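You operate a simulated robot arm through the tools that you are given. There is no shell and no other tool. Be economical: measure what you need, move in short steps, check, and stop when the job is done.

You run a simulated two-armed robot. Do the job below in one go: nothing can be reset, and whatever is moved stays where it is left.

## Task
Degrease the clamped bright tube and lay it on the bed of the roller table.
Fine: wet the rag pad in the cleaner tin, rub till no grease shows, rag back; unclamp only then. What is to be rubbed or washed off counts as gone when no trace of it is left.
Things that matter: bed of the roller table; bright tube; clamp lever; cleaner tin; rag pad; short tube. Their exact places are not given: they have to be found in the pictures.

It is judged by the outcome, as a careful person would: the job done as asked, and still so three seconds after it is handed in. It fails if anything else is knocked over, pushed out of place, dropped, spilled or broken.

## Robot
Two 6-joint arms with two-finger parallel grippers on one trunk, on a base that drives. Base frame: it is fixed to the floor where the robot stands at the start and does not move with it; the origin is under the middle of the robot, x ahead of it, y to its left, z up; the surface under the hand at the start is at about z = 850. Lengths are in mm, angles in rad, forces in N, time in s.
The left shoulder is at the start at [280, 185, 1030], the right one opposite. With the tool pointing down near the work surface each hand reaches from about 560 to 940 mm from the robot's upright axis, wherever it stands, measured 20 degrees to its own side. Places, roughly: bed of the roller table [500, 1600, 800]; bright tube (30x3x3 cm) [500, 300, 900]; clamp lever [500, 400, 900]; cleaner tin [700, -200, 900]; rag pad (7x10x5 cm) [500, -100, 900]; short tube (30x3x3 cm) [800, 300, 900]. Payload 1.57 kg a hand.
The TCP of each hand is the grasp point between the finger pads, 30 mm short of the fingertips. In the tool frame z runs along the fingers and y along their closing line. The gripper opens to 80 mm. The fingers are 17 mm wide and 12 mm thick; the gripper's body (40 by 82 mm) begins 80 mm behind the TCP.
Orientation is told as [roll, pitch, yaw] about the base's x, y, z axes, in that order, counted from this pose: with the fingers straight down and closing along the base's y, the tool's x points along the base's -x, its y along +y and its z along -z.

## Interface
- The arms move only by the tool jog_arm. It takes "left_increments", "right_increments" or both (then of equal length, played together; a hand with none holds still); each is a list that holds one entry, the list of rows, each a list of 7 numbers: the finger opening in cm, from 0 to 8, then the shift along the tool's x, y, z in units of 20 mm (1.0 is 20 mm), then the turn, a rotation vector about the tool's x, y, z in units of 8 degrees (1.0 is 8 degrees). In form: [[[grip, tx, ty, tz, ax, ay, az], ...]]. A call has 1 to 10 rows; each row shifts and turns the commanded pose from where the row before left it, along the tool's axes as they then stand. A call with a number of a shift or a turn outside -1 to 1 is refused whole. Rows are played at 5 a second. More than 50 mm and 0.15 rad between two rows, or a gripper value outside its range, and nothing of the call is played. Where a pose cannot be reached the arm comes as near as it can. A force on the tool above 40 N (or 10 N above the force at the start of the call, whichever is more), or a blocked arm, ends the call early, and 0.2 s more pass. Each finger travels about 153 mm/s and halts on what it meets, pressing with about 41 N; the grip force reading is that of the motor and also rises with nothing between the fingers. The clock runs only during rows and for 0.2 s after the last one: add rows that do not move to give the fingers time. It gives the time, the measured TCP pose, the force on the tool (base axes), the opening and the grip force at its end, in the units of the frame above (readings bear some noise), with the torque about the TCP (base axes, N m) and any sound that the robot's microphone picked up, and new pictures: "views" is both (left out), scene, wrist or none (wrist: the cameras of the hands that moved).
- Cameras (640 x 400 px; columns grow to the right, rows downward): "scene" is now at [223.9, 47.1, 1475.1]; the picture's right is [0.49, -0.87, 0.00], its down [-0.64, -0.36, -0.68] and it looks along [0.59, 0.34, -0.73] (base axes); focal length 242 px, centre (320, 200). "left" rides on the left gripper at [72, 7, -122] in its tool frame; the picture's right is [-0.09, 1.00, 0.00], its down [-0.84, -0.08, -0.54] and it looks along [-0.54, -0.05, 0.84] (tool axes); focal length 238 px, centre (320, 200). "right" rides on the right gripper at [72, -7, -122] in its tool frame; the picture's right is [0.09, 1.00, 0.00], its down [-0.84, 0.08, -0.54] and it looks along [-0.54, 0.05, 0.84] (tool axes); focal length 238 px, centre (320, 200).
- slide_trunk(by): slides the trunk up (or, below 0, down) by that many mm; the arms and the scene camera ride with it, the base frame stays. It gives what a move gives, with no picture.
- steer(legs): drives the robot by 1 to 6 legs, each [ahead, turn to the left] in mm and rad, along the robot's own axes; the way and the turn of a leg run together, so that a leg with both is an arc; at most 1500 mm and 3.142 rad a leg. The arms and the cameras ride along, it lands a little off, and it stops where it bumps. It gives what a move gives, and a new picture of the scene camera.
- turn_head(pan, tilt): turns the head with the scene camera to pan (to the left, within 1.501 rad either way) and tilt (down, from -0.506 to 1.204), counted from straight ahead of the robot. It gives what a move gives, and a new picture of the scene camera.
- probe_pixels(camera, pixels): there is no depth. For up to 12 entries [column, row, z] of the newest picture of that camera ("zoom" is the newest enlarged one), the place [x, y] in the base frame at which the ray of that pixel passes the height z, good to about 3 mm, but the place of the scene camera against the robot may be out by one fixed shift of up to 12 mm in any direction. It takes no simulated time.
- close_up(camera, box): a new picture of the part [left, top, right, bottom] of that camera's present view, enlarged. It takes no simulated time.
- job_done(): hands the job in; it is judged then, once.

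Keep the steps short. Do not move on a guess: measure, check each grasp and each placing, and mend mistakes. In all there are 80 turns and 260 pictures (those below and enlarged ones count). Leave the grippers open and the arms clear of the work at the hand-in unless told otherwise, and finish with a single line.

The tools are called after "Call:" as name(argument=value, ...) on one line, values as JSON. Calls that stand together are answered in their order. jog_arm: Moves the arms, as the interface text tells. Its arguments: {"type":"object","properties":{"left_increments":{"type":"array","items":{"type":"array","items":{"type":"array","items":{"type":"number"}}}},"right_increments":{"type":"array","items":{"type":"array","items":{"type":"array","items":{"type":"number"}}}},"views":{"type":"string","enum":["both","scene","wrist","none"]}},"required":[]} The other tools are called the same way: slide_trunk (by) slides the trunk up or down; steer (legs) drives the base; turn_head (pan, tilt) turns the head that bears the scene camera; probe_pixels (camera, pixels) gives the place at which the rays of pixels pass given heights; close_up (camera, box) takes an enlarged picture of a part of a camera's view; job_done () hands the job in.

At the start:

```text
t: 0.0
left_ee_pos: [390.0, 467.3, 1158.9]
left_tcp_rot: [0.0, 0.001, 0.0]
left_wrist_force: [-0.6, 0.2, 0.4]
left_ft_torque: [0.0, -0.02, 0.04]
left_finger_gap: 79.9
left_grasp_force: 0.2
right_ee_pos: [609.4, 11.4, 1211.9]
right_tcp_rot: [-0.001, 0.001, 0.0]
right_wrist_force: [-0.2, -1.2, -0.3]
right_ft_torque: [0.01, 0.0, -0.04]
right_finger_gap: 79.8
right_grasp_force: 0.1
trunk travel left (down, up): [-725.0, 265.0]
robot x, y, heading: [-1.9, -1.8, 0.006]
head pan, tilt: [0.517, 0.824]
```

scene: 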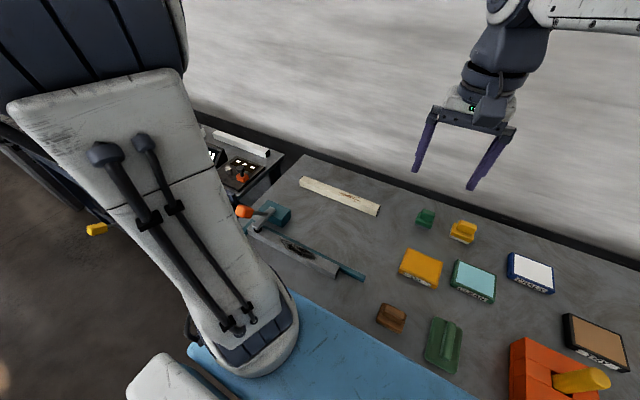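
right: 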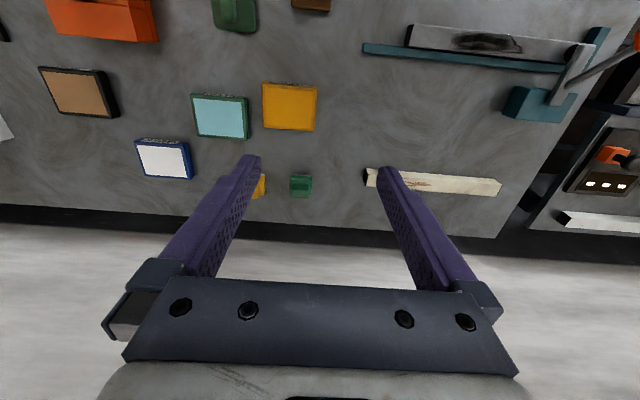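
left: 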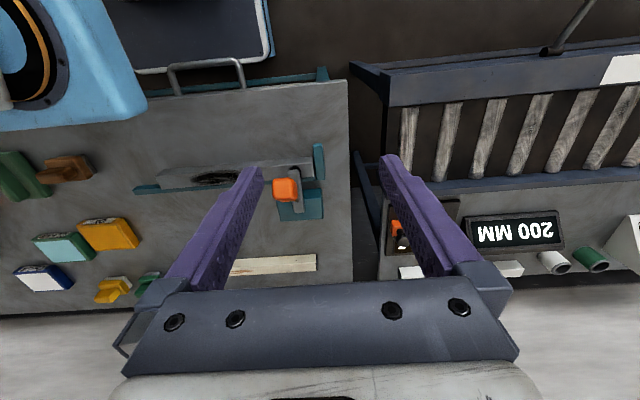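

I see the bench with the clamped tube, several tins/pads and coloured blocks. I'll enlarge the views to identify them.

Call:
close_up(camera="scene", box=[360, 190, 640, 400])

Call:
close_up(camera="right", box=[0, 0, 340, 212])

Call:
close_up(camera="right", box=[340, 0, 640, 210])

Call:
close_up(camera="left", box=[120, 60, 640, 300])

```text
1.90 times, centred on (500, 295) of scene
```

zoom: 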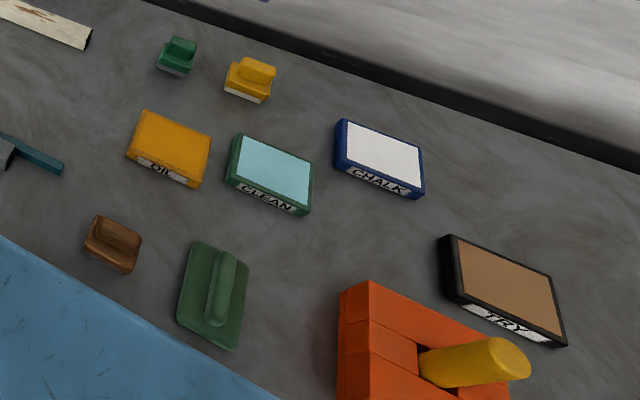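

```text
1.88 times, centred on (170, 106) of right
```

zoom: 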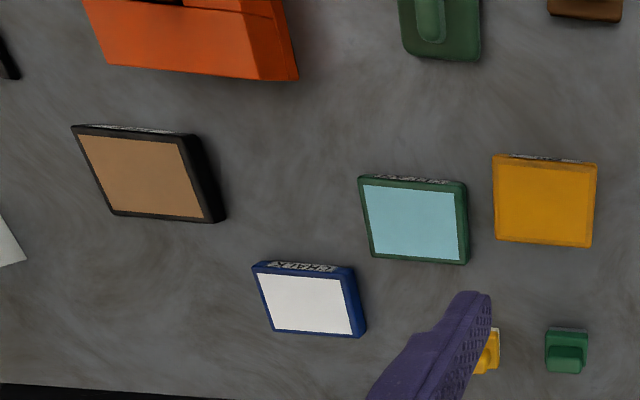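

```text
1.90 times, centred on (490, 105) of right
```

zoom: 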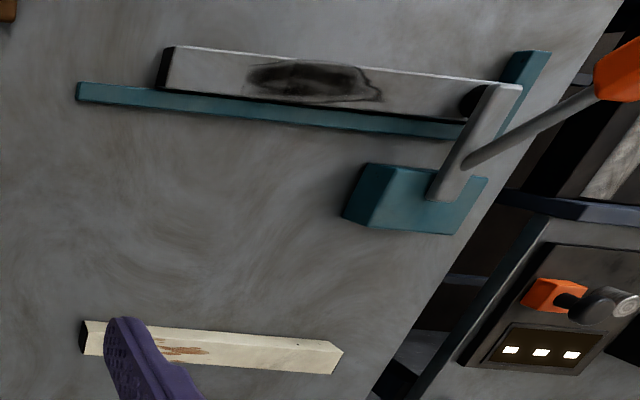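

```text
1.23 times, centred on (380, 180) of left
```

zoom: 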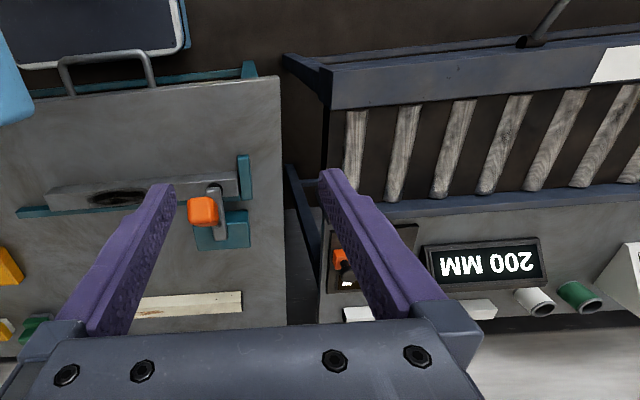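

Tins are OIL, CLEAN (green rim, cyan), CHALK and a TRY pad. Candidate rags: large dark green pad with handle (443,345), brown block (391,317). I'll measure these from both cameras.

Call:
probe_pixels(camera="scene", pixels=[[443, 345, 850], [430, 355, 850], [391, 317, 870], [473, 281, 860], [420, 267, 860], [531, 272, 860], [463, 231, 860], [425, 217, 860], [425, 367, 850], [455, 374, 850], [428, 340, 850], [463, 325, 850]])

Call:
probe_pixels(camera="right", pixels=[[213, 30, 850], [255, 32, 850], [195, 95, 870], [243, 97, 870], [249, 138, 870], [198, 136, 870], [311, 6, 870], [262, 85, 870], [408, 48, 890], [590, 44, 890], [567, 65, 890], [580, 110, 870]])

Call:
turn_head(pan=0.0, tilt=0.9)

```text
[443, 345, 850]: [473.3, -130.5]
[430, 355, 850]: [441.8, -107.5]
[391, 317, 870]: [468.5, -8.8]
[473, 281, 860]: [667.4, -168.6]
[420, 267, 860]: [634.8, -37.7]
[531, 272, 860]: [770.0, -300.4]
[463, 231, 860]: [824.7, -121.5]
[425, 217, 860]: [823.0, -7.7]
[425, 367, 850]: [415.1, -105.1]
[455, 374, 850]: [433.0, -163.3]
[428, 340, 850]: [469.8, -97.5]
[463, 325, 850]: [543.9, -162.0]
```

```text
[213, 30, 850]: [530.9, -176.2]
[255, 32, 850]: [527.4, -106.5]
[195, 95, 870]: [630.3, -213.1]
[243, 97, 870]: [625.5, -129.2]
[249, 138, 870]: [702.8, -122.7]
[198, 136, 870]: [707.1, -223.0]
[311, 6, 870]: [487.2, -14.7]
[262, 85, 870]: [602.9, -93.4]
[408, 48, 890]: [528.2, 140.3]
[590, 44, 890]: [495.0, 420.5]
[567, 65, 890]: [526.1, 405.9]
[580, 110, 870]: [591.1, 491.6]
```

```text
t: 0.9
left_ee_pos: [390.3, 467.3, 1160.3]
left_tcp_rot: [0.0, 0.001, 0.002]
left_wrist_force: [-0.6, 0.6, 0.7]
left_ft_torque: [0.01, 0.0, 0.05]
left_finger_gap: 80.0
left_grasp_force: 0.1
right_ee_pos: [609.3, 10.3, 1211.3]
right_tcp_rot: [-0.001, 0.0, 0.001]
right_wrist_force: [0.8, -0.2, -0.6]
right_ft_torque: [-0.02, 0.0, 0.02]
right_finger_gap: 80.2
right_grasp_force: 0.0
trunk travel left (down, up): [-725.0, 265.0]
robot x, y, heading: [-3.0, -0.4, -0.004]
head pan, tilt: [0.0, 0.901]
```

scene: 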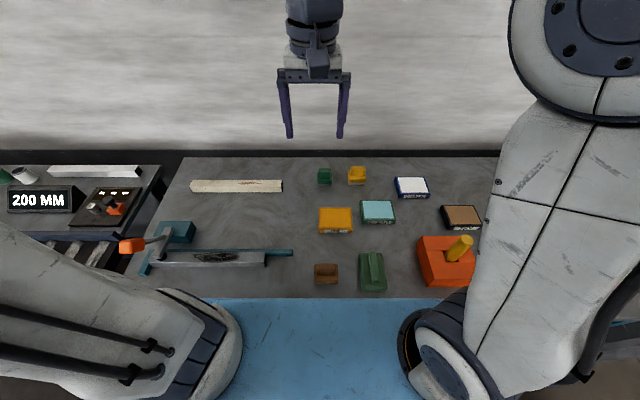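

Zoom in on the rag candidates and tube in this view.

Call:
close_up(camera="scene", box=[280, 160, 500, 300])

Call:
close_up(camera="scene", box=[100, 160, 320, 300])

Call:
turn_head(pan=1.3, tilt=0.6)

```text
2.86 times, centred on (390, 230) of scene
```

zoom: 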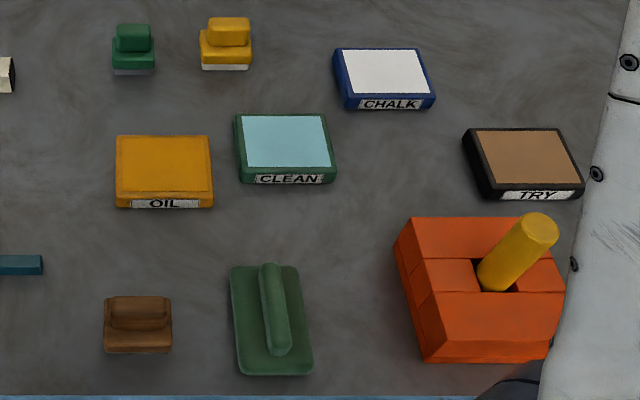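

```text
2.86 times, centred on (210, 230) of scene
```

zoom: 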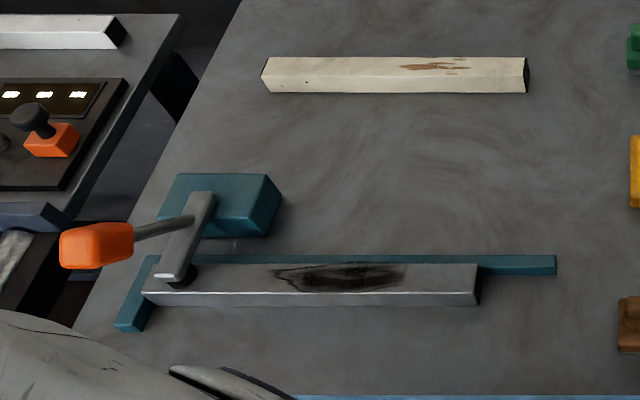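

```text
t: 2.4
left_ee_pos: [389.7, 467.3, 1158.8]
left_tcp_rot: [0.002, 0.0, 0.0]
left_wrist_force: [-0.8, 0.0, 0.1]
left_ft_torque: [0.01, 0.0, 0.01]
left_finger_gap: 79.7
left_grasp_force: 0.0
right_ee_pos: [608.9, 9.7, 1211.9]
right_tcp_rot: [-0.001, 0.001, 0.001]
right_wrist_force: [-1.0, -0.4, -0.5]
right_ft_torque: [-0.02, -0.03, 0.05]
right_finger_gap: 79.8
right_grasp_force: 0.1
trunk travel left (down, up): [-725.0, 265.0]
robot x, y, heading: [0.2, -2.2, 0.004]
head pan, tilt: [1.3, 0.6]
```

scene: 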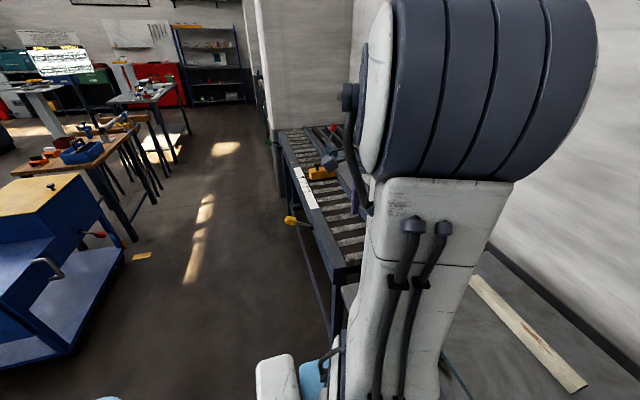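

The grease is on the top (maybe front) of the clamped tube. The large green pad with the ridge handle (~7x10) is the rag pad. It's at ~490 mm, too close, so I back off 110 mm and look again.

Call:
steer(legs=[[-110, 0]])

Call:
turn_head(pan=0.0, tilt=0.8)

```text
t: 3.6
left_ee_pos: [281.3, 468.7, 1159.0]
left_tcp_rot: [0.001, 0.0, 0.0]
left_wrist_force: [0.2, 0.2, -0.8]
left_ft_torque: [0.01, 0.02, 0.01]
left_finger_gap: 80.1
left_grasp_force: 0.1
right_ee_pos: [501.9, 10.8, 1211.6]
right_tcp_rot: [0.001, -0.002, -0.001]
right_wrist_force: [0.4, -0.3, -0.2]
right_ft_torque: [-0.01, 0.0, 0.04]
right_finger_gap: 80.0
right_grasp_force: 0.0
trunk travel left (down, up): [-725.0, 265.0]
robot x, y, heading: [-110.2, 2.4, -0.004]
head pan, tilt: [1.3, 0.6]
```

scene: 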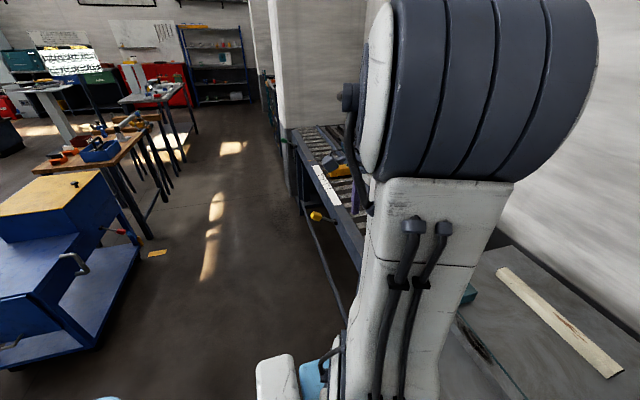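

```text
t: 5.1
left_ee_pos: [282.4, 467.6, 1159.1]
left_tcp_rot: [0.0, 0.001, 0.001]
left_wrist_force: [0.4, 0.6, 0.3]
left_ft_torque: [-0.02, 0.02, 0.02]
left_finger_gap: 80.0
left_grasp_force: 0.1
right_ee_pos: [500.4, 10.9, 1213.0]
right_tcp_rot: [0.0, 0.001, -0.001]
right_wrist_force: [0.6, 0.9, 0.1]
right_ft_torque: [0.04, 0.0, 0.01]
right_finger_gap: 80.3
right_grasp_force: 0.2
trunk travel left (down, up): [-725.0, 265.0]
robot x, y, heading: [-103.8, -3.1, 0.001]
head pan, tilt: [0.0, 0.799]
```

scene: 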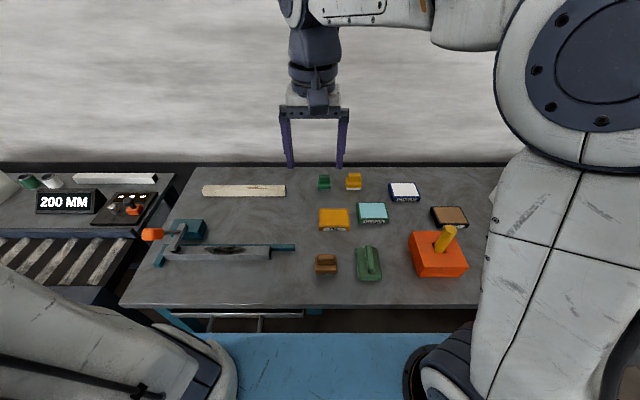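

Move the right hand to above the rag at about z 1050.

Call:
jog_arm(right_increments=[[[8, 0.1, -0.7, 0.8, 0, 0, 0], [8, 0.1, -0.7, 0.8, 0, 0, 0], [8, 0.1, -0.7, 0.8, 0, 0, 0], [8, 0.1, -0.7, 0.8, 0, 0, 0], [8, 0.1, -0.7, 0.8, 0, 0, 0], [8, 0.1, -0.7, 0.8, 0, 0, 0], [8, 0.1, -0.7, 0.8, 0, 0, 0], [8, 0.1, -0.7, 0.8, 0, 0, 0], [8, 0.1, -0.7, 0.8, 0, 0, 0], [8, 0.1, -0.7, 0.8, 0, 0, 0]]], views="both")

```text
t: 7.3
left_ee_pos: [281.3, 468.2, 1158.9]
left_tcp_rot: [-0.002, -0.001, 0.0]
left_wrist_force: [-0.7, -1.1, 0.4]
left_ft_torque: [-0.01, -0.02, 0.01]
left_finger_gap: 80.2
left_grasp_force: 0.0
right_ee_pos: [482.3, -128.9, 1054.4]
right_tcp_rot: [0.003, -0.001, 0.002]
right_wrist_force: [-0.7, 0.0, -0.7]
right_ft_torque: [0.02, 0.03, 0.02]
right_finger_gap: 79.8
right_grasp_force: 0.1
trunk travel left (down, up): [-725.0, 265.0]
robot x, y, heading: [-110.1, -0.9, 0.001]
head pan, tilt: [0.0, 0.799]
```

scene: 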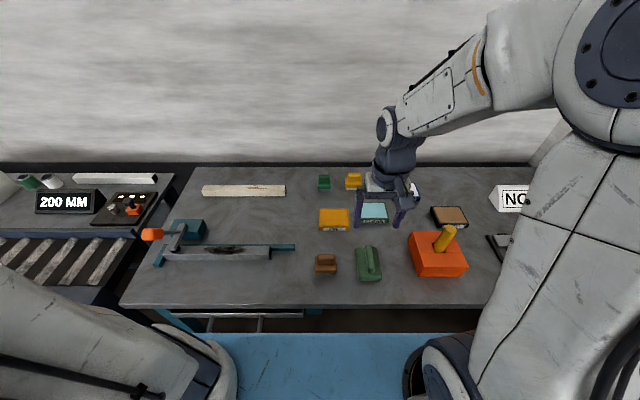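
right: 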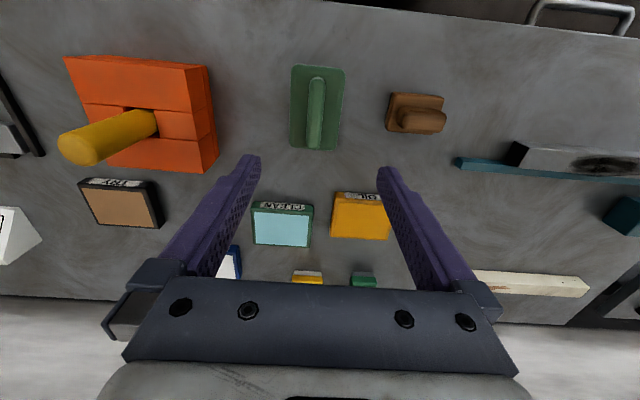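

Measure rag, tin, brown block and tube from the right wrist camera.

Call:
probe_pixels(camera="right", pixels=[[292, 66, 856], [343, 67, 856], [291, 147, 856], [339, 149, 856], [316, 78, 895], [314, 146, 895], [254, 203, 868], [312, 204, 868], [253, 243, 868], [308, 247, 868], [518, 142, 880], [610, 165, 880]])

Call:
close_up(camera="right", box=[230, 40, 460, 260])

```text
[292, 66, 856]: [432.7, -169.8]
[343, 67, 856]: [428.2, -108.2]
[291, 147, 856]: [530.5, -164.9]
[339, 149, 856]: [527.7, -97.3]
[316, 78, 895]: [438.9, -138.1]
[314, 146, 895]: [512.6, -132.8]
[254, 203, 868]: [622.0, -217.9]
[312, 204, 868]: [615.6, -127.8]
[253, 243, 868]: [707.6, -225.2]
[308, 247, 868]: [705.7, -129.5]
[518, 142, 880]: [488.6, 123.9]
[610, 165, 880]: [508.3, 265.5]
```

```text
1.82 times, centred on (345, 150) of right
```

zoom: 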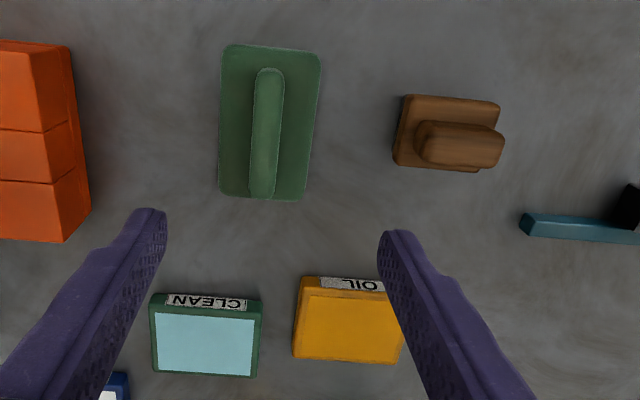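

Rag centre ≈ (478,-135), yaw ≈ 0.07. Check orange block clearance, narrow to 5 cm, and descend to z≈930.

Call:
probe_pixels(camera="right", pixels=[[207, 65, 920], [217, 155, 855], [200, 172, 855], [110, 190, 868], [158, 228, 860]])

Call:
jog_arm(right_increments=[[[5, 0.25, -0.3, 0, 0, 0, -0.5], [5, 0, 0, 0.8, 0, 0, 0], [5, 0, 0, 0.8, 0, 0, 0], [5, 0, 0, 0.8, 0, 0, 0], [5, 0, 0, 0.8, 0, 0, 0], [5, 0, 0, 0.8, 0, 0, 0], [5, 0, 0, 0.8, 0, 0, 0], [5, 0, 0, 0.8, 0, 0, 0], [5, 0, 0, 0.6, 0, 0, 0], [5, 0, 0, 0, 0, 0, 0]]], views="both")

```text
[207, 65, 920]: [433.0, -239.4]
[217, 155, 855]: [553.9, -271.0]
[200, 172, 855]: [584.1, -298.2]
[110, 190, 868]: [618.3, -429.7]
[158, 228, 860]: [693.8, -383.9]
```

```text
t: 9.5
left_ee_pos: [281.7, 467.6, 1159.8]
left_tcp_rot: [0.0, -0.001, 0.001]
left_wrist_force: [-0.1, 0.3, 0.2]
left_ft_torque: [-0.04, -0.03, 0.01]
left_finger_gap: 80.2
left_grasp_force: 0.1
right_ee_pos: [475.0, -137.1, 928.3]
right_tcp_rot: [0.0, -0.002, 0.069]
right_wrist_force: [-0.2, -0.3, 0.7]
right_ft_torque: [0.01, 0.03, 0.0]
right_finger_gap: 50.1
right_grasp_force: 0.1
trunk travel left (down, up): [-725.0, 265.0]
robot x, y, heading: [-109.1, -0.3, -0.0]
head pan, tilt: [0.0, 0.799]
```

scene: 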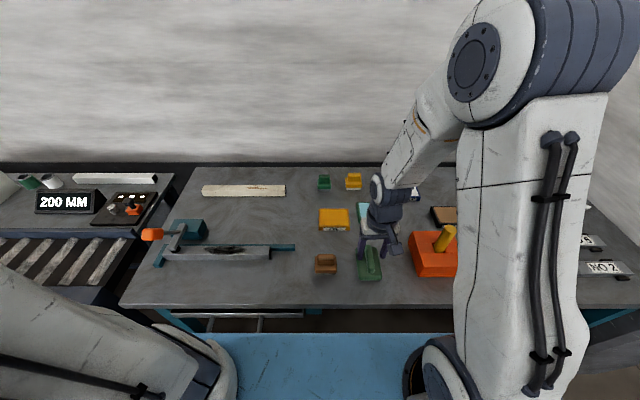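
right: 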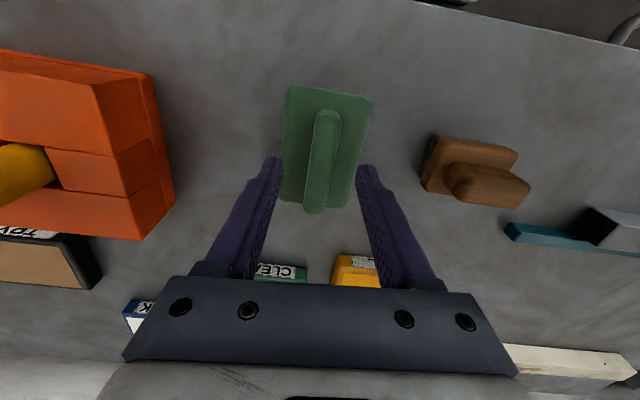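

Call:
probe_pixels(camera="right", pixels=[[289, 88, 858], [371, 97, 858], [283, 202, 858], [355, 210, 858], [327, 112, 895], [317, 210, 895], [320, 160, 895]])

Call:
close_up(camera="right", box=[230, 70, 410, 290])

```text
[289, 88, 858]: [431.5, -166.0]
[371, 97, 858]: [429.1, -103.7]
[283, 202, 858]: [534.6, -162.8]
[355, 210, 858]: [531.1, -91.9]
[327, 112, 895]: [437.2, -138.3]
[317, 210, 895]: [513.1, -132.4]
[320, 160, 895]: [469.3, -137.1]
```

```text
1.82 times, centred on (320, 180) of right
```

zoom: 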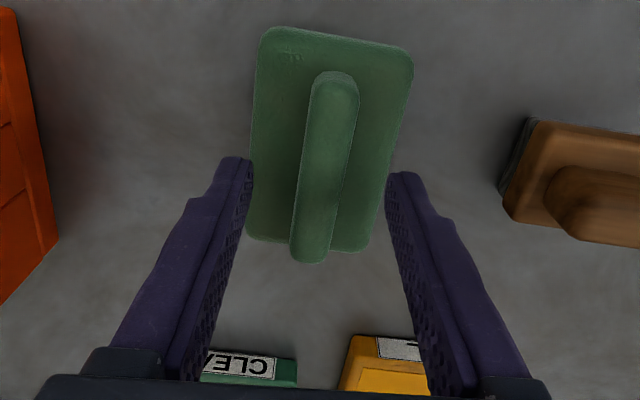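

Aligned: handle spans x 437–513, TCP at 475. Descend 30 mm slowly, then close.

Call:
jog_arm(right_increments=[[[5, 0, 0.07, 0.4, 0, 0, 0], [5, 0, 0, 0.4, 0, 0, 0], [5, 0, 0, 0.35, 0, 0, 0], [5, 0, 0, 0.35, 0, 0, 0], [5, 0, 0, 0, 0, 0, 0], [2.5, 0, 0, 0, 0, 0, 0], [0.5, 0, 0, 0, 0, 0, 0], [0.5, 0, 0, 0, 0, 0, 0], [0.5, 0, 0, 0, 0, 0, 0]]], views="wrist")

```text
t: 10.6
left_ee_pos: [280.1, 468.5, 1159.2]
left_tcp_rot: [0.0, -0.003, 0.0]
left_wrist_force: [0.3, 0.2, -0.1]
left_ft_torque: [-0.01, 0.0, 0.03]
left_finger_gap: 80.0
left_grasp_force: 0.0
right_ee_pos: [475.5, -134.0, 901.4]
right_tcp_rot: [-0.001, -0.007, 0.071]
right_wrist_force: [-6.2, 0.3, 31.1]
right_ft_torque: [-0.02, 0.23, -0.02]
right_finger_gap: 50.0
right_grasp_force: 0.0
trunk travel left (down, up): [-725.0, 265.0]
robot x, y, heading: [-110.3, 1.6, -0.005]
head pan, tilt: [0.0, 0.799]
stopped in row 5 (right hand): the force on the tool passed its limit at 44 N (the readings are from after the stop); the commanded pose is now the measured one
```

right: 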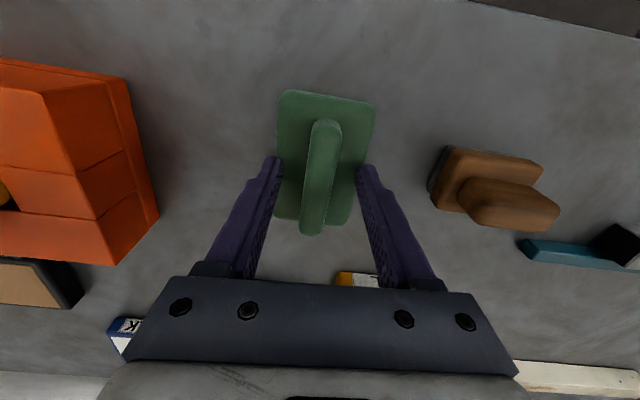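

Fingertips touched the pad's top at z≈871. Raise 4 mm and close on the handle.

Call:
jog_arm(right_increments=[[[5, 0, 0, -0.2, 0, 0, 0], [4, 0, 0, 0, 0, 0, 0], [2.5, 0, 0, 0, 0, 0, 0], [0.5, 0, 0, 0, 0, 0, 0], [0.5, 0, 0, 0, 0, 0, 0], [0.5, 0, 0, 0, 0, 0, 0]]], views="none")

Call:
jog_arm(right_increments=[[[0.5, 0, 0, -0.5, 0, 0, 0], [0.5, 0, 0, -1, 0, 0, 0], [0.5, 0, 0, -1, 0, 0, 0], [0.5, 0, 0, -1, 0, 0, 0], [0.5, 0, 0, -1, 0, 0, 0]]], views="both")

```text
t: 12.0
left_ee_pos: [281.5, 467.9, 1158.2]
left_tcp_rot: [-0.001, -0.001, 0.0]
left_wrist_force: [-0.2, -0.5, 0.0]
left_ft_torque: [-0.01, -0.06, 0.0]
left_finger_gap: 79.9
left_grasp_force: 0.1
right_ee_pos: [476.1, -135.4, 901.0]
right_tcp_rot: [-0.001, -0.003, 0.071]
right_wrist_force: [-0.2, 0.4, 0.7]
right_ft_torque: [-0.03, 0.0, 0.05]
right_finger_gap: 17.0
right_grasp_force: 32.0
trunk travel left (down, up): [-725.0, 265.0]
robot x, y, heading: [-104.5, 2.1, 0.001]
head pan, tilt: [0.0, 0.799]
```

```text
t: 13.2
left_ee_pos: [281.6, 467.5, 1158.6]
left_tcp_rot: [-0.002, 0.001, 0.0]
left_wrist_force: [-0.2, -0.7, 0.0]
left_ft_torque: [-0.02, -0.01, 0.02]
left_finger_gap: 79.8
left_grasp_force: 0.0
right_ee_pos: [477.6, -136.4, 993.4]
right_tcp_rot: [-0.001, -0.002, 0.07]
right_wrist_force: [0.1, -0.1, -0.6]
right_ft_torque: [0.04, 0.02, -0.01]
right_finger_gap: 17.0
right_grasp_force: 32.1
trunk travel left (down, up): [-725.0, 265.0]
robot x, y, heading: [-108.2, 0.3, -0.0]
head pan, tilt: [0.0, 0.799]
```

scene: 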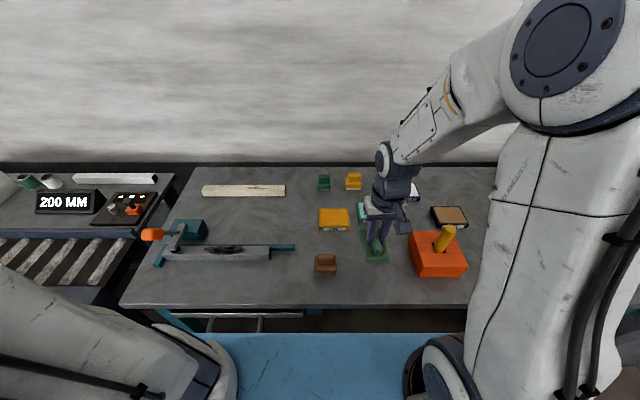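
right: 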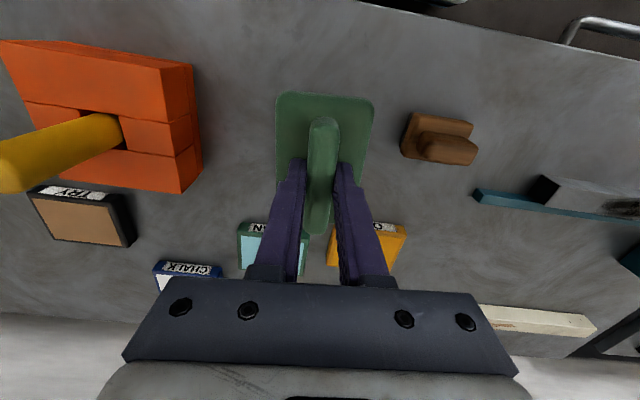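

Rag is held (gap 17 mm, bottom 51 mm below TCP). Carry it above the CLEAN tin at about (658,-174).

Call:
jog_arm(right_increments=[[[0.5, -0.89, -0.255, 0, 0, 0, 0], [0.5, -0.89, -0.255, 0, 0, 0, 0], [0.5, -0.89, -0.255, 0, 0, 0, 0], [0.5, -0.89, -0.255, 0, 0, 0, 0], [0.5, -0.89, -0.255, 0, 0, 0, 0], [0.5, -0.89, -0.255, 0, 0, 0, 0], [0.5, -0.89, -0.255, 0, 0, 0, 0], [0.5, -0.89, -0.255, 0, 0, 0, 0], [0.5, -0.89, -0.255, 0, 0, 0, 0], [0.5, -0.89, -0.255, 0, 0, 0, 0.5]]], views="both")

```text
t: 15.4
left_ee_pos: [281.7, 467.6, 1158.5]
left_tcp_rot: [0.0, 0.0, -0.002]
left_wrist_force: [-0.4, 0.8, -0.6]
left_ft_torque: [0.0, 0.04, -0.02]
left_finger_gap: 80.0
left_grasp_force: 0.2
right_ee_pos: [656.1, -174.4, 992.4]
right_tcp_rot: [0.0, -0.004, 0.001]
right_wrist_force: [-0.5, -0.6, 0.4]
right_ft_torque: [0.01, 0.01, 0.01]
right_finger_gap: 16.8
right_grasp_force: 32.2
trunk travel left (down, up): [-725.0, 265.0]
robot x, y, heading: [-107.1, 0.4, 0.0]
head pan, tilt: [0.0, 0.799]
```

scene: 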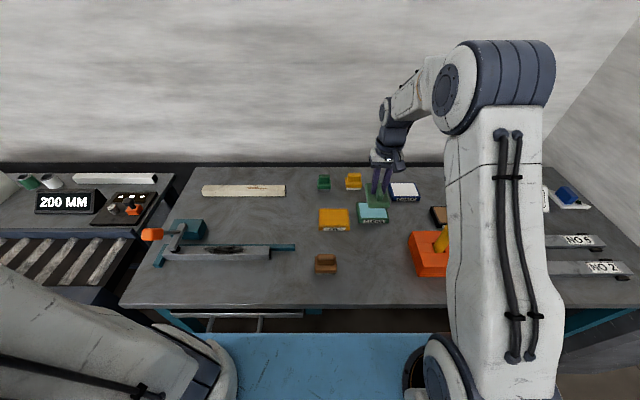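
right: 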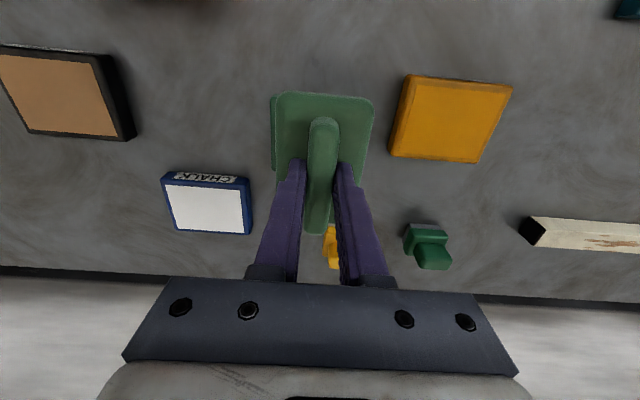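

The pad hides the CLEAN tin, only its left edge peeks out: aligned. Lower to ~15 mm above, then check.

Call:
jog_arm(right_increments=[[[0.5, 0, 0, 0.8, 0, 0, 0], [0.5, 0, 0, 0.8, 0, 0, 0], [0.5, 0, 0, 0.8, 0, 0, 0], [0.5, 0, 0, 0.3, 0, 0, 0]]], views="both")

```text
t: 16.4
left_ee_pos: [281.7, 468.6, 1159.3]
left_tcp_rot: [0.002, 0.001, 0.0]
left_wrist_force: [-0.3, 0.5, 0.3]
left_ft_torque: [0.02, 0.03, -0.01]
left_finger_gap: 80.2
left_grasp_force: 0.0
right_ee_pos: [656.8, -172.8, 938.0]
right_tcp_rot: [-0.001, -0.002, 0.001]
right_wrist_force: [0.2, -0.1, 0.1]
right_ft_torque: [-0.03, -0.03, 0.01]
right_finger_gap: 16.8
right_grasp_force: 32.2
trunk travel left (down, up): [-725.0, 265.0]
robot x, y, heading: [-106.0, -2.6, 0.002]
head pan, tilt: [0.0, 0.799]
```

scene: 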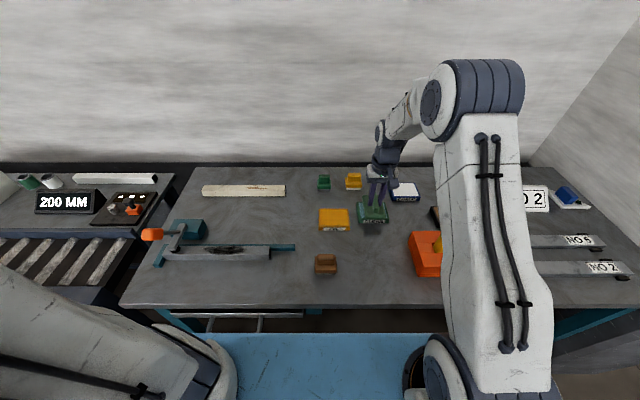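
right: 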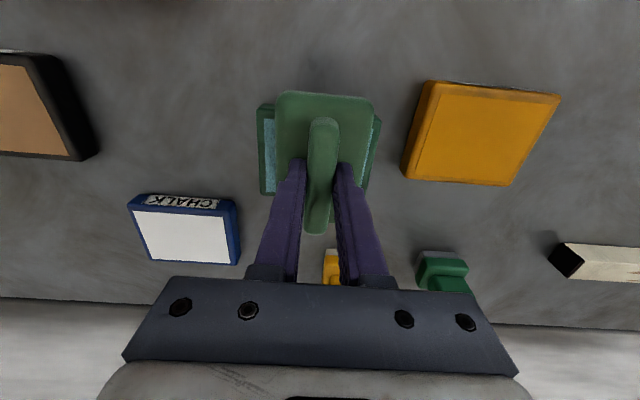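

Roughly centred; nudge 4 mm to -y and lower in small steps until contact.

Call:
jog_arm(right_increments=[[[0.5, 0, -0.2, 0.25, 0, 0, 0], [0.5, 0, 0, 0.25, 0, 0, 0], [0.5, 0, 0, 0.2, 0, 0, 0], [0.5, 0, 0, 0.15, 0, 0, 0], [0.5, 0, 0, 0, 0, 0, 0]]], views="none")

```text
t: 17.6
left_ee_pos: [281.0, 468.3, 1159.9]
left_tcp_rot: [0.001, 0.001, 0.0]
left_wrist_force: [-0.4, 0.6, -0.4]
left_ft_torque: [-0.01, 0.01, 0.03]
left_finger_gap: 80.1
left_grasp_force: 0.0
right_ee_pos: [657.6, -177.5, 925.2]
right_tcp_rot: [0.0, -0.004, -0.001]
right_wrist_force: [-2.1, 1.9, 10.6]
right_ft_torque: [-0.03, 0.22, 0.0]
right_finger_gap: 17.0
right_grasp_force: 32.3
trunk travel left (down, up): [-725.0, 265.0]
robot x, y, heading: [-111.7, 0.2, 0.003]
head pan, tilt: [0.0, 0.799]
```

Contact with 10.6 N at z=925. Hold a moment, then lift and look.

Call:
jog_arm(right_increments=[[[0.5, 0, 0, 0.05, 0, 0, 0], [0.5, 0, 0, 0, 0, 0, 0], [0.5, 0, 0, 0, 0, 0, 0], [0.5, 0, 0, 0, 0, 0, 0], [0.5, 0, 0, 0, 0, 0, 0], [0.5, 0, 0, 0, 0, 0, 0]]], views="wrist")

Call:
jog_arm(right_increments=[[[0.5, 0, 0, -0.5, 0, 0, 0], [0.5, 0, 0, -0.8, 0, 0, 0], [0.5, 0, 0, -0.8, 0, 0, 0], [0.5, 0, 0, -0.8, 0, 0, 0]]], views="both")

```text
t: 19.0
left_ee_pos: [281.4, 468.8, 1158.6]
left_tcp_rot: [-0.001, 0.002, 0.0]
left_wrist_force: [0.4, -0.2, -0.5]
left_ft_torque: [-0.02, 0.02, -0.01]
left_finger_gap: 79.9
left_grasp_force: 0.0
right_ee_pos: [658.0, -175.7, 924.4]
right_tcp_rot: [0.0, -0.009, 0.001]
right_wrist_force: [0.3, 1.3, 30.8]
right_ft_torque: [-0.01, 0.05, -0.02]
right_finger_gap: 17.1
right_grasp_force: 32.1
trunk travel left (down, up): [-725.0, 265.0]
robot x, y, heading: [-109.2, -1.9, -0.0]
head pan, tilt: [0.0, 0.799]
```

right: 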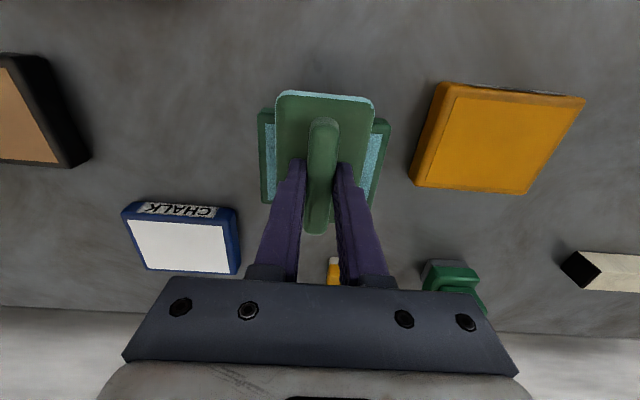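

```text
t: 20.0
left_ee_pos: [282.0, 467.3, 1158.7]
left_tcp_rot: [0.0, 0.001, -0.001]
left_wrist_force: [0.9, 0.3, 0.0]
left_ft_torque: [-0.02, 0.02, -0.02]
left_finger_gap: 79.8
left_grasp_force: 0.0
right_ee_pos: [656.6, -177.7, 980.3]
right_tcp_rot: [0.0, -0.001, -0.001]
right_wrist_force: [0.5, -0.1, -0.5]
right_ft_torque: [0.02, 0.01, -0.01]
right_finger_gap: 17.0
right_grasp_force: 31.3
trunk travel left (down, up): [-725.0, 265.0]
robot x, y, heading: [-111.2, 1.6, 0.003]
head pan, tilt: [0.0, 0.799]
```

scene: 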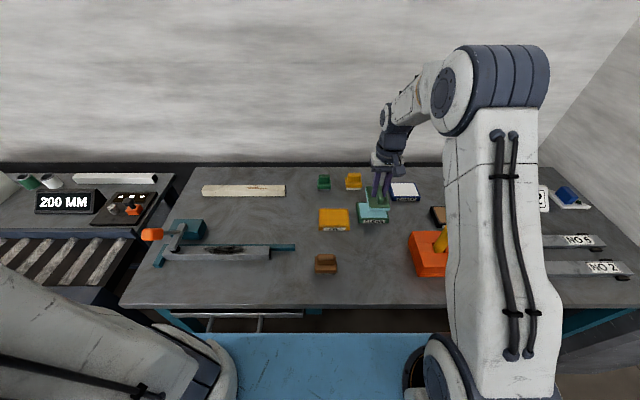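
right: 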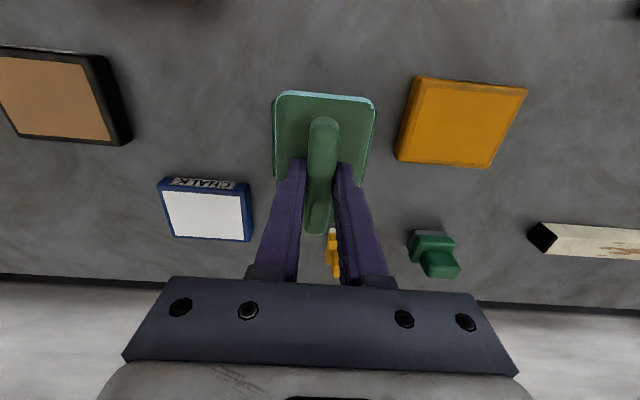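

The pad's edge now shows cyan: it's wet. Lift and carry towards the tube, stopping short to measure it.

Call:
jog_arm(right_increments=[[[0.5, 0, 0, -1, 0, 0, 0], [0.5, 0.8, 1, -1, 0, 0, 0], [0.5, 0.8, 1, 0, 0, 0, 0], [0.5, 0.8, 1, 0, 0, 0, 0], [0.5, 0.8, 1, 0, 0, 0, 0], [0.5, 0.8, 1, 0, 0, 0, 0], [0.5, 0.8, 1, 0, 0, 0, 0], [0.5, 0.8, 1, 0, 0, 0, 0], [0.5, 0.8, 1, 0, 0, 0, 0], [0.5, 0.8, 1, 0, 0, 0, 0]]], views="none")

Call:
jog_arm(right_increments=[[[0.5, 0.8, 1, 0, 0, 0, 0], [0.5, 0.8, 1, 0, 0, 0, 0], [0.5, 0.8, 1, 0, 0, 0, 0], [0.5, 0.4, 1, 0, 0, 0, 0], [0.5, 0, 1, 0, 0, 0, 0], [0.5, 0, 0, 0, 0, 0, 0]]], views="both")

```text
t: 22.2
left_ee_pos: [281.1, 467.6, 1159.6]
left_tcp_rot: [-0.002, 0.0, -0.001]
left_wrist_force: [-1.1, 0.5, -1.1]
left_ft_torque: [-0.01, 0.0, -0.01]
left_finger_gap: 80.2
left_grasp_force: 0.1
right_ee_pos: [511.5, 2.8, 1018.1]
right_tcp_rot: [0.0, -0.002, -0.001]
right_wrist_force: [0.9, 0.5, -0.5]
right_ft_torque: [0.0, 0.01, 0.01]
right_finger_gap: 17.2
right_grasp_force: 31.9
trunk travel left (down, up): [-725.0, 265.0]
robot x, y, heading: [-107.0, 0.1, -0.0]
head pan, tilt: [0.0, 0.799]
```

```text
t: 23.6
left_ee_pos: [282.0, 468.1, 1159.5]
left_tcp_rot: [0.0, 0.001, 0.0]
left_wrist_force: [0.6, 0.2, -0.1]
left_ft_torque: [0.02, 0.0, 0.0]
left_finger_gap: 79.8
left_grasp_force: 0.1
right_ee_pos: [456.3, 105.2, 1018.5]
right_tcp_rot: [0.001, -0.004, 0.001]
right_wrist_force: [0.1, -0.1, -0.2]
right_ft_torque: [0.01, 0.03, 0.05]
right_finger_gap: 17.1
right_grasp_force: 32.0
trunk travel left (down, up): [-725.0, 265.0]
robot x, y, heading: [-109.9, 0.2, -0.002]
head pan, tilt: [0.0, 0.799]
```

scene: 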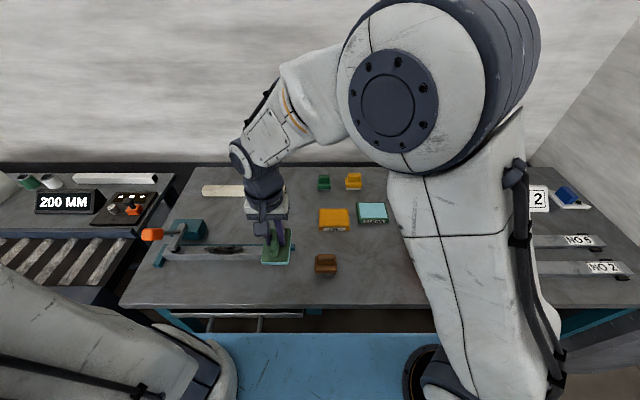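
right: 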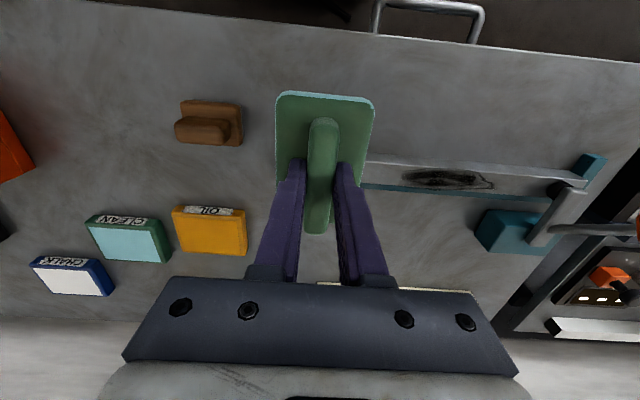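

Call:
close_up(camera="right", box=[360, 120, 640, 320])

Call:
probe_pixels(camera="right", pixels=[[372, 154, 880], [372, 160, 880], [370, 186, 880], [400, 180, 880], [492, 184, 880], [583, 178, 880], [586, 189, 880], [600, 155, 880], [540, 215, 900], [555, 228, 930]])

```text
2.00 times, centred on (500, 220) of right
```

zoom: 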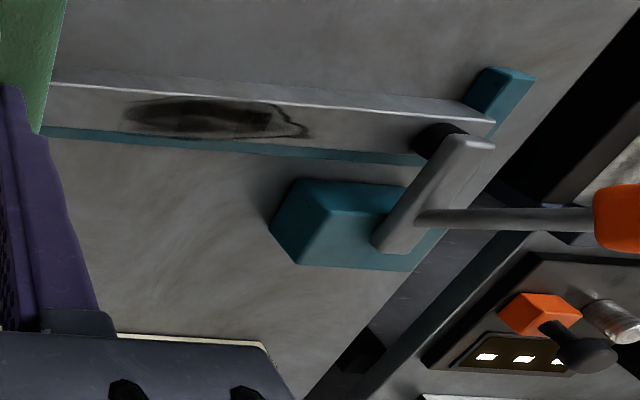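

```text
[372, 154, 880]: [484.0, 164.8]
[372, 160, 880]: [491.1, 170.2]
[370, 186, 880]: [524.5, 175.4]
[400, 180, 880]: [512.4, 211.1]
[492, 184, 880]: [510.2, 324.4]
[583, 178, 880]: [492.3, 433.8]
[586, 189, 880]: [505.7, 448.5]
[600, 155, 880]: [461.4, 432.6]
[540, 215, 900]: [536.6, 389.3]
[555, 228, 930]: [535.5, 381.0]
```

Call:
probe_pixels(camera="zoom", pixels=[[70, 85, 880], [490, 121, 880], [70, 128, 880], [410, 152, 880], [122, 118, 880], [310, 135, 880], [200, 97, 880], [200, 140, 880], [440, 125, 880], [470, 145, 910], [480, 67, 860], [270, 230, 880]])

```text
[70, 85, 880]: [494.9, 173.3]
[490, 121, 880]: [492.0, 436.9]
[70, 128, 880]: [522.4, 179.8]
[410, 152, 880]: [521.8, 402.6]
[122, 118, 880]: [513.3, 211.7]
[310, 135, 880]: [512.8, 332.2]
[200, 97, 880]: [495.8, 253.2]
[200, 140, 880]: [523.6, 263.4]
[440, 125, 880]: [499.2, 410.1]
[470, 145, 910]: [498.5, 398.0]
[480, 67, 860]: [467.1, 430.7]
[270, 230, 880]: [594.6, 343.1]
```

Tube top: x 493–523, y≈130–437, z≈880; grease y≈205–335; clamp foot from y≈385. Move over the start of the stain, rag 20 mm above.

Call:
jog_arm(right_increments=[[[0.5, -0.4, 0.9, 0, 0, 0, 0], [0.5, -0.4, 0.9, 0, 0, 0, 0], [0.5, -0.4, 0.9, 0.4, 0, 0, 0], [0.5, -0.4, 0.9, 0.5, 0, 0, 0], [0.5, -0.4, 0.9, 0.6, 0, 0, 0], [0.5, -0.35, 1, 0.6, 0, 0, 0], [0.5, 0, 0, 0.6, 0, 0, 0], [0.5, 0, 0, 0, 0, 0, 0]]], views="both")

```text
t: 25.4
left_ee_pos: [281.0, 467.9, 1158.0]
left_tcp_rot: [0.0, 0.0, 0.001]
left_wrist_force: [0.2, 0.4, -0.1]
left_ft_torque: [-0.01, 0.0, -0.01]
left_finger_gap: 79.5
left_grasp_force: 0.0
right_ee_pos: [505.1, 214.0, 964.0]
right_tcp_rot: [0.001, -0.003, 0.0]
right_wrist_force: [0.0, -0.3, -0.4]
right_ft_torque: [-0.02, 0.0, 0.0]
right_finger_gap: 16.9
right_grasp_force: 32.6
trunk travel left (down, up): [-725.0, 265.0]
robot x, y, heading: [-110.0, 1.7, -0.003]
head pan, tilt: [0.0, 0.799]
```

scene: 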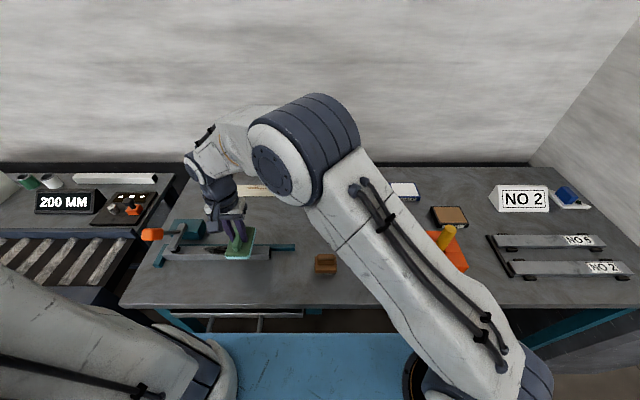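
right: 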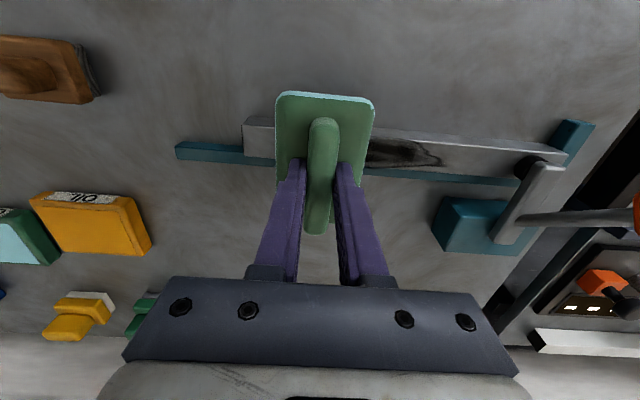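

Call:
probe_pixels(camera="right", pixels=[[245, 117, 880], [566, 152, 880], [247, 154, 880], [515, 180, 880], [440, 150, 880], [440, 166, 880], [515, 170, 890], [437, 215, 900], [548, 163, 920], [497, 240, 930]])

Call:
jog_arm(right_increments=[[[0.5, 0, 0, 0.5, 0, 0, 0], [0.5, 0, 0, 0.5, 0, 0, 0], [0.5, 0, 0, 0.3, 0, 0, 0], [0.5, 0, 0, 0.2, 0, 0, 0], [0.5, 0, 0, 0.1, 0, 0, 0], [0.5, 0, 0, 0, 0, 0, 0]]], views="none")

```text
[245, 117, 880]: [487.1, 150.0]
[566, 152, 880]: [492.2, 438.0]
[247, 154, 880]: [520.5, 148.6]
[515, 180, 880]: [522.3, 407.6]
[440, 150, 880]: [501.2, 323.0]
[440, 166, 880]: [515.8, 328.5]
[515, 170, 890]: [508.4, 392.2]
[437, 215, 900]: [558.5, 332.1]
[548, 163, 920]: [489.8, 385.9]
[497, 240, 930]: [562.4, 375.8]
```

```text
t: 26.8
left_ee_pos: [281.3, 467.8, 1157.9]
left_tcp_rot: [-0.001, 0.0, 0.002]
left_wrist_force: [0.9, 0.1, 0.3]
left_ft_torque: [0.03, 0.0, 0.01]
left_finger_gap: 79.7
left_grasp_force: 0.1
right_ee_pos: [504.1, 214.5, 934.1]
right_tcp_rot: [0.001, -0.002, -0.002]
right_wrist_force: [0.6, 0.2, -1.3]
right_ft_torque: [0.04, -0.01, 0.01]
right_finger_gap: 17.2
right_grasp_force: 31.9
trunk travel left (down, up): [-725.0, 265.0]
robot x, y, heading: [-107.7, -0.2, -0.005]
head pan, tilt: [0.0, 0.799]
```

Shift 12 mm towards robot for clamp-block clearance, then lower to contact.

Call:
jog_arm(right_increments=[[[0.5, 0.6, 0, 0, 0, 0, 0], [0.5, 0, 0, 0.1, 0, 0, 0], [0.5, 0, 0, 0.08, 0, 0, 0], [0.5, 0, 0, 0.05, 0, 0, 0], [0.5, 0, 0, 0, 0, 0, 0]]], views="none")

```text
t: 28.0
left_ee_pos: [280.4, 467.1, 1159.5]
left_tcp_rot: [0.001, 0.0, -0.001]
left_wrist_force: [-0.7, -1.0, -0.5]
left_ft_torque: [0.01, -0.03, 0.01]
left_finger_gap: 79.9
left_grasp_force: 0.1
right_ee_pos: [492.5, 214.5, 932.8]
right_tcp_rot: [0.006, -0.008, -0.001]
right_wrist_force: [-4.4, -2.3, 30.1]
right_ft_torque: [-0.23, -0.24, -0.03]
right_finger_gap: 17.2
right_grasp_force: 32.4
trunk travel left (down, up): [-725.0, 265.0]
robot x, y, heading: [-109.6, -1.2, -0.002]
head pan, tilt: [0.0, 0.799]
```

30 N is plenty; ease up 1 mm and make a stroke along the stain.

Call:
jog_arm(right_increments=[[[0.5, 0, 0, -0.06, 0, 0, 0], [0.5, 0, 0.5, 0, 0, 0, 0], [0.5, 0, 0.7, 0, 0, 0, 0], [0.5, 0, 0.7, 0, 0, 0, 0], [0.5, 0, 0.7, 0, 0, 0, 0], [0.5, 0, 0.7, 0, 0, 0, 0], [0.5, 0, 0.7, 0, 0, 0, 0], [0.5, 0, 0.7, 0, 0, 0, 0], [0.5, 0, 0.7, 0, 0, 0, 0], [0.5, 0, 0, 0, 0, 0, 0]]], views="wrist")

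```text
t: 30.2
left_ee_pos: [281.4, 467.4, 1159.1]
left_tcp_rot: [0.001, 0.001, 0.0]
left_wrist_force: [1.2, 0.0, 0.7]
left_ft_torque: [0.02, 0.0, -0.01]
left_finger_gap: 79.9
left_grasp_force: 0.1
right_ee_pos: [492.6, 320.7, 932.6]
right_tcp_rot: [0.003, -0.004, -0.001]
right_wrist_force: [-1.2, -8.6, 21.5]
right_ft_torque: [-0.31, -0.24, -0.12]
right_finger_gap: 17.2
right_grasp_force: 31.8
trunk travel left (down, up): [-725.0, 265.0]
robot x, y, heading: [-107.7, 0.5, 0.004]
head pan, tilt: [0.0, 0.799]
```

right: 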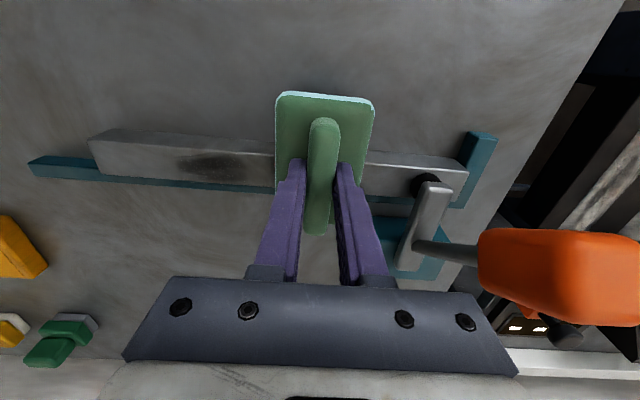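

Grease is fading; good force (21 N). Continue back-and-forth strokes.

Call:
jog_arm(right_increments=[[[0.5, 0, -1, 0, 0, 0, 0], [0.5, 0, -1, 0, 0, 0, 0], [0.5, 0, -1, 0, 0, 0, 0], [0.5, 0, -1, 0, 0, 0, 0], [0.5, 0, -1, 0, 0, 0, 0], [0.5, 0, -1, 0, 0, 0, 0], [0.5, 0, 1, 0, 0, 0, 0], [0.5, 0, 1, 0, 0, 0, 0], [0.5, 0, 1, 0, 0, 0, 0], [0.5, 0, 1, 0, 0, 0, 0]]], views="none")

Call:
jog_arm(right_increments=[[[0.5, 0, 1, 0, 0, 0, 0], [0.5, 0, 1, 0, 0, 0, 0], [0.5, 0, -1, 0, 0, 0, 0], [0.5, 0, -1, 0, 0, 0, 0], [0.5, 0, -1, 0, 0, 0, 0], [0.5, 0, -1, 0, 0, 0, 0], [0.5, 0, -1, 0, 0, 0, 0], [0.5, 0, -1, 0, 0, 0, 0]]], views="wrist")

```text
t: 32.4
left_ee_pos: [282.0, 466.9, 1158.7]
left_tcp_rot: [0.002, 0.0, 0.001]
left_wrist_force: [-0.3, 0.3, -0.4]
left_ft_torque: [-0.01, 0.01, 0.01]
left_finger_gap: 80.2
left_grasp_force: 0.2
right_ee_pos: [491.5, 280.8, 931.8]
right_tcp_rot: [0.004, -0.005, 0.001]
right_wrist_force: [0.5, -10.5, 27.2]
right_ft_torque: [-0.4, -0.22, -0.07]
right_finger_gap: 16.8
right_grasp_force: 31.9
trunk travel left (down, up): [-725.0, 265.0]
robot x, y, heading: [-110.4, -1.4, -0.001]
head pan, tilt: [0.0, 0.799]
```

```text
t: 34.2
left_ee_pos: [280.8, 468.1, 1159.1]
left_tcp_rot: [-0.002, 0.001, 0.0]
left_wrist_force: [-0.1, 0.1, 0.4]
left_ft_torque: [-0.04, -0.01, -0.02]
left_finger_gap: 80.0
left_grasp_force: 0.1
right_ee_pos: [491.2, 200.6, 931.8]
right_tcp_rot: [0.006, -0.006, 0.001]
right_wrist_force: [-0.2, 6.0, 18.8]
right_ft_torque: [0.04, -0.08, 0.0]
right_finger_gap: 17.1
right_grasp_force: 32.0
trunk travel left (down, up): [-725.0, 265.0]
robot x, y, heading: [-109.0, -3.4, 0.002]
head pan, tilt: [0.0, 0.799]
```

right: 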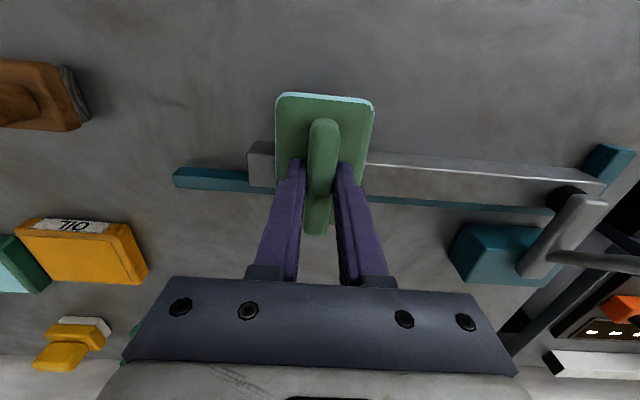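

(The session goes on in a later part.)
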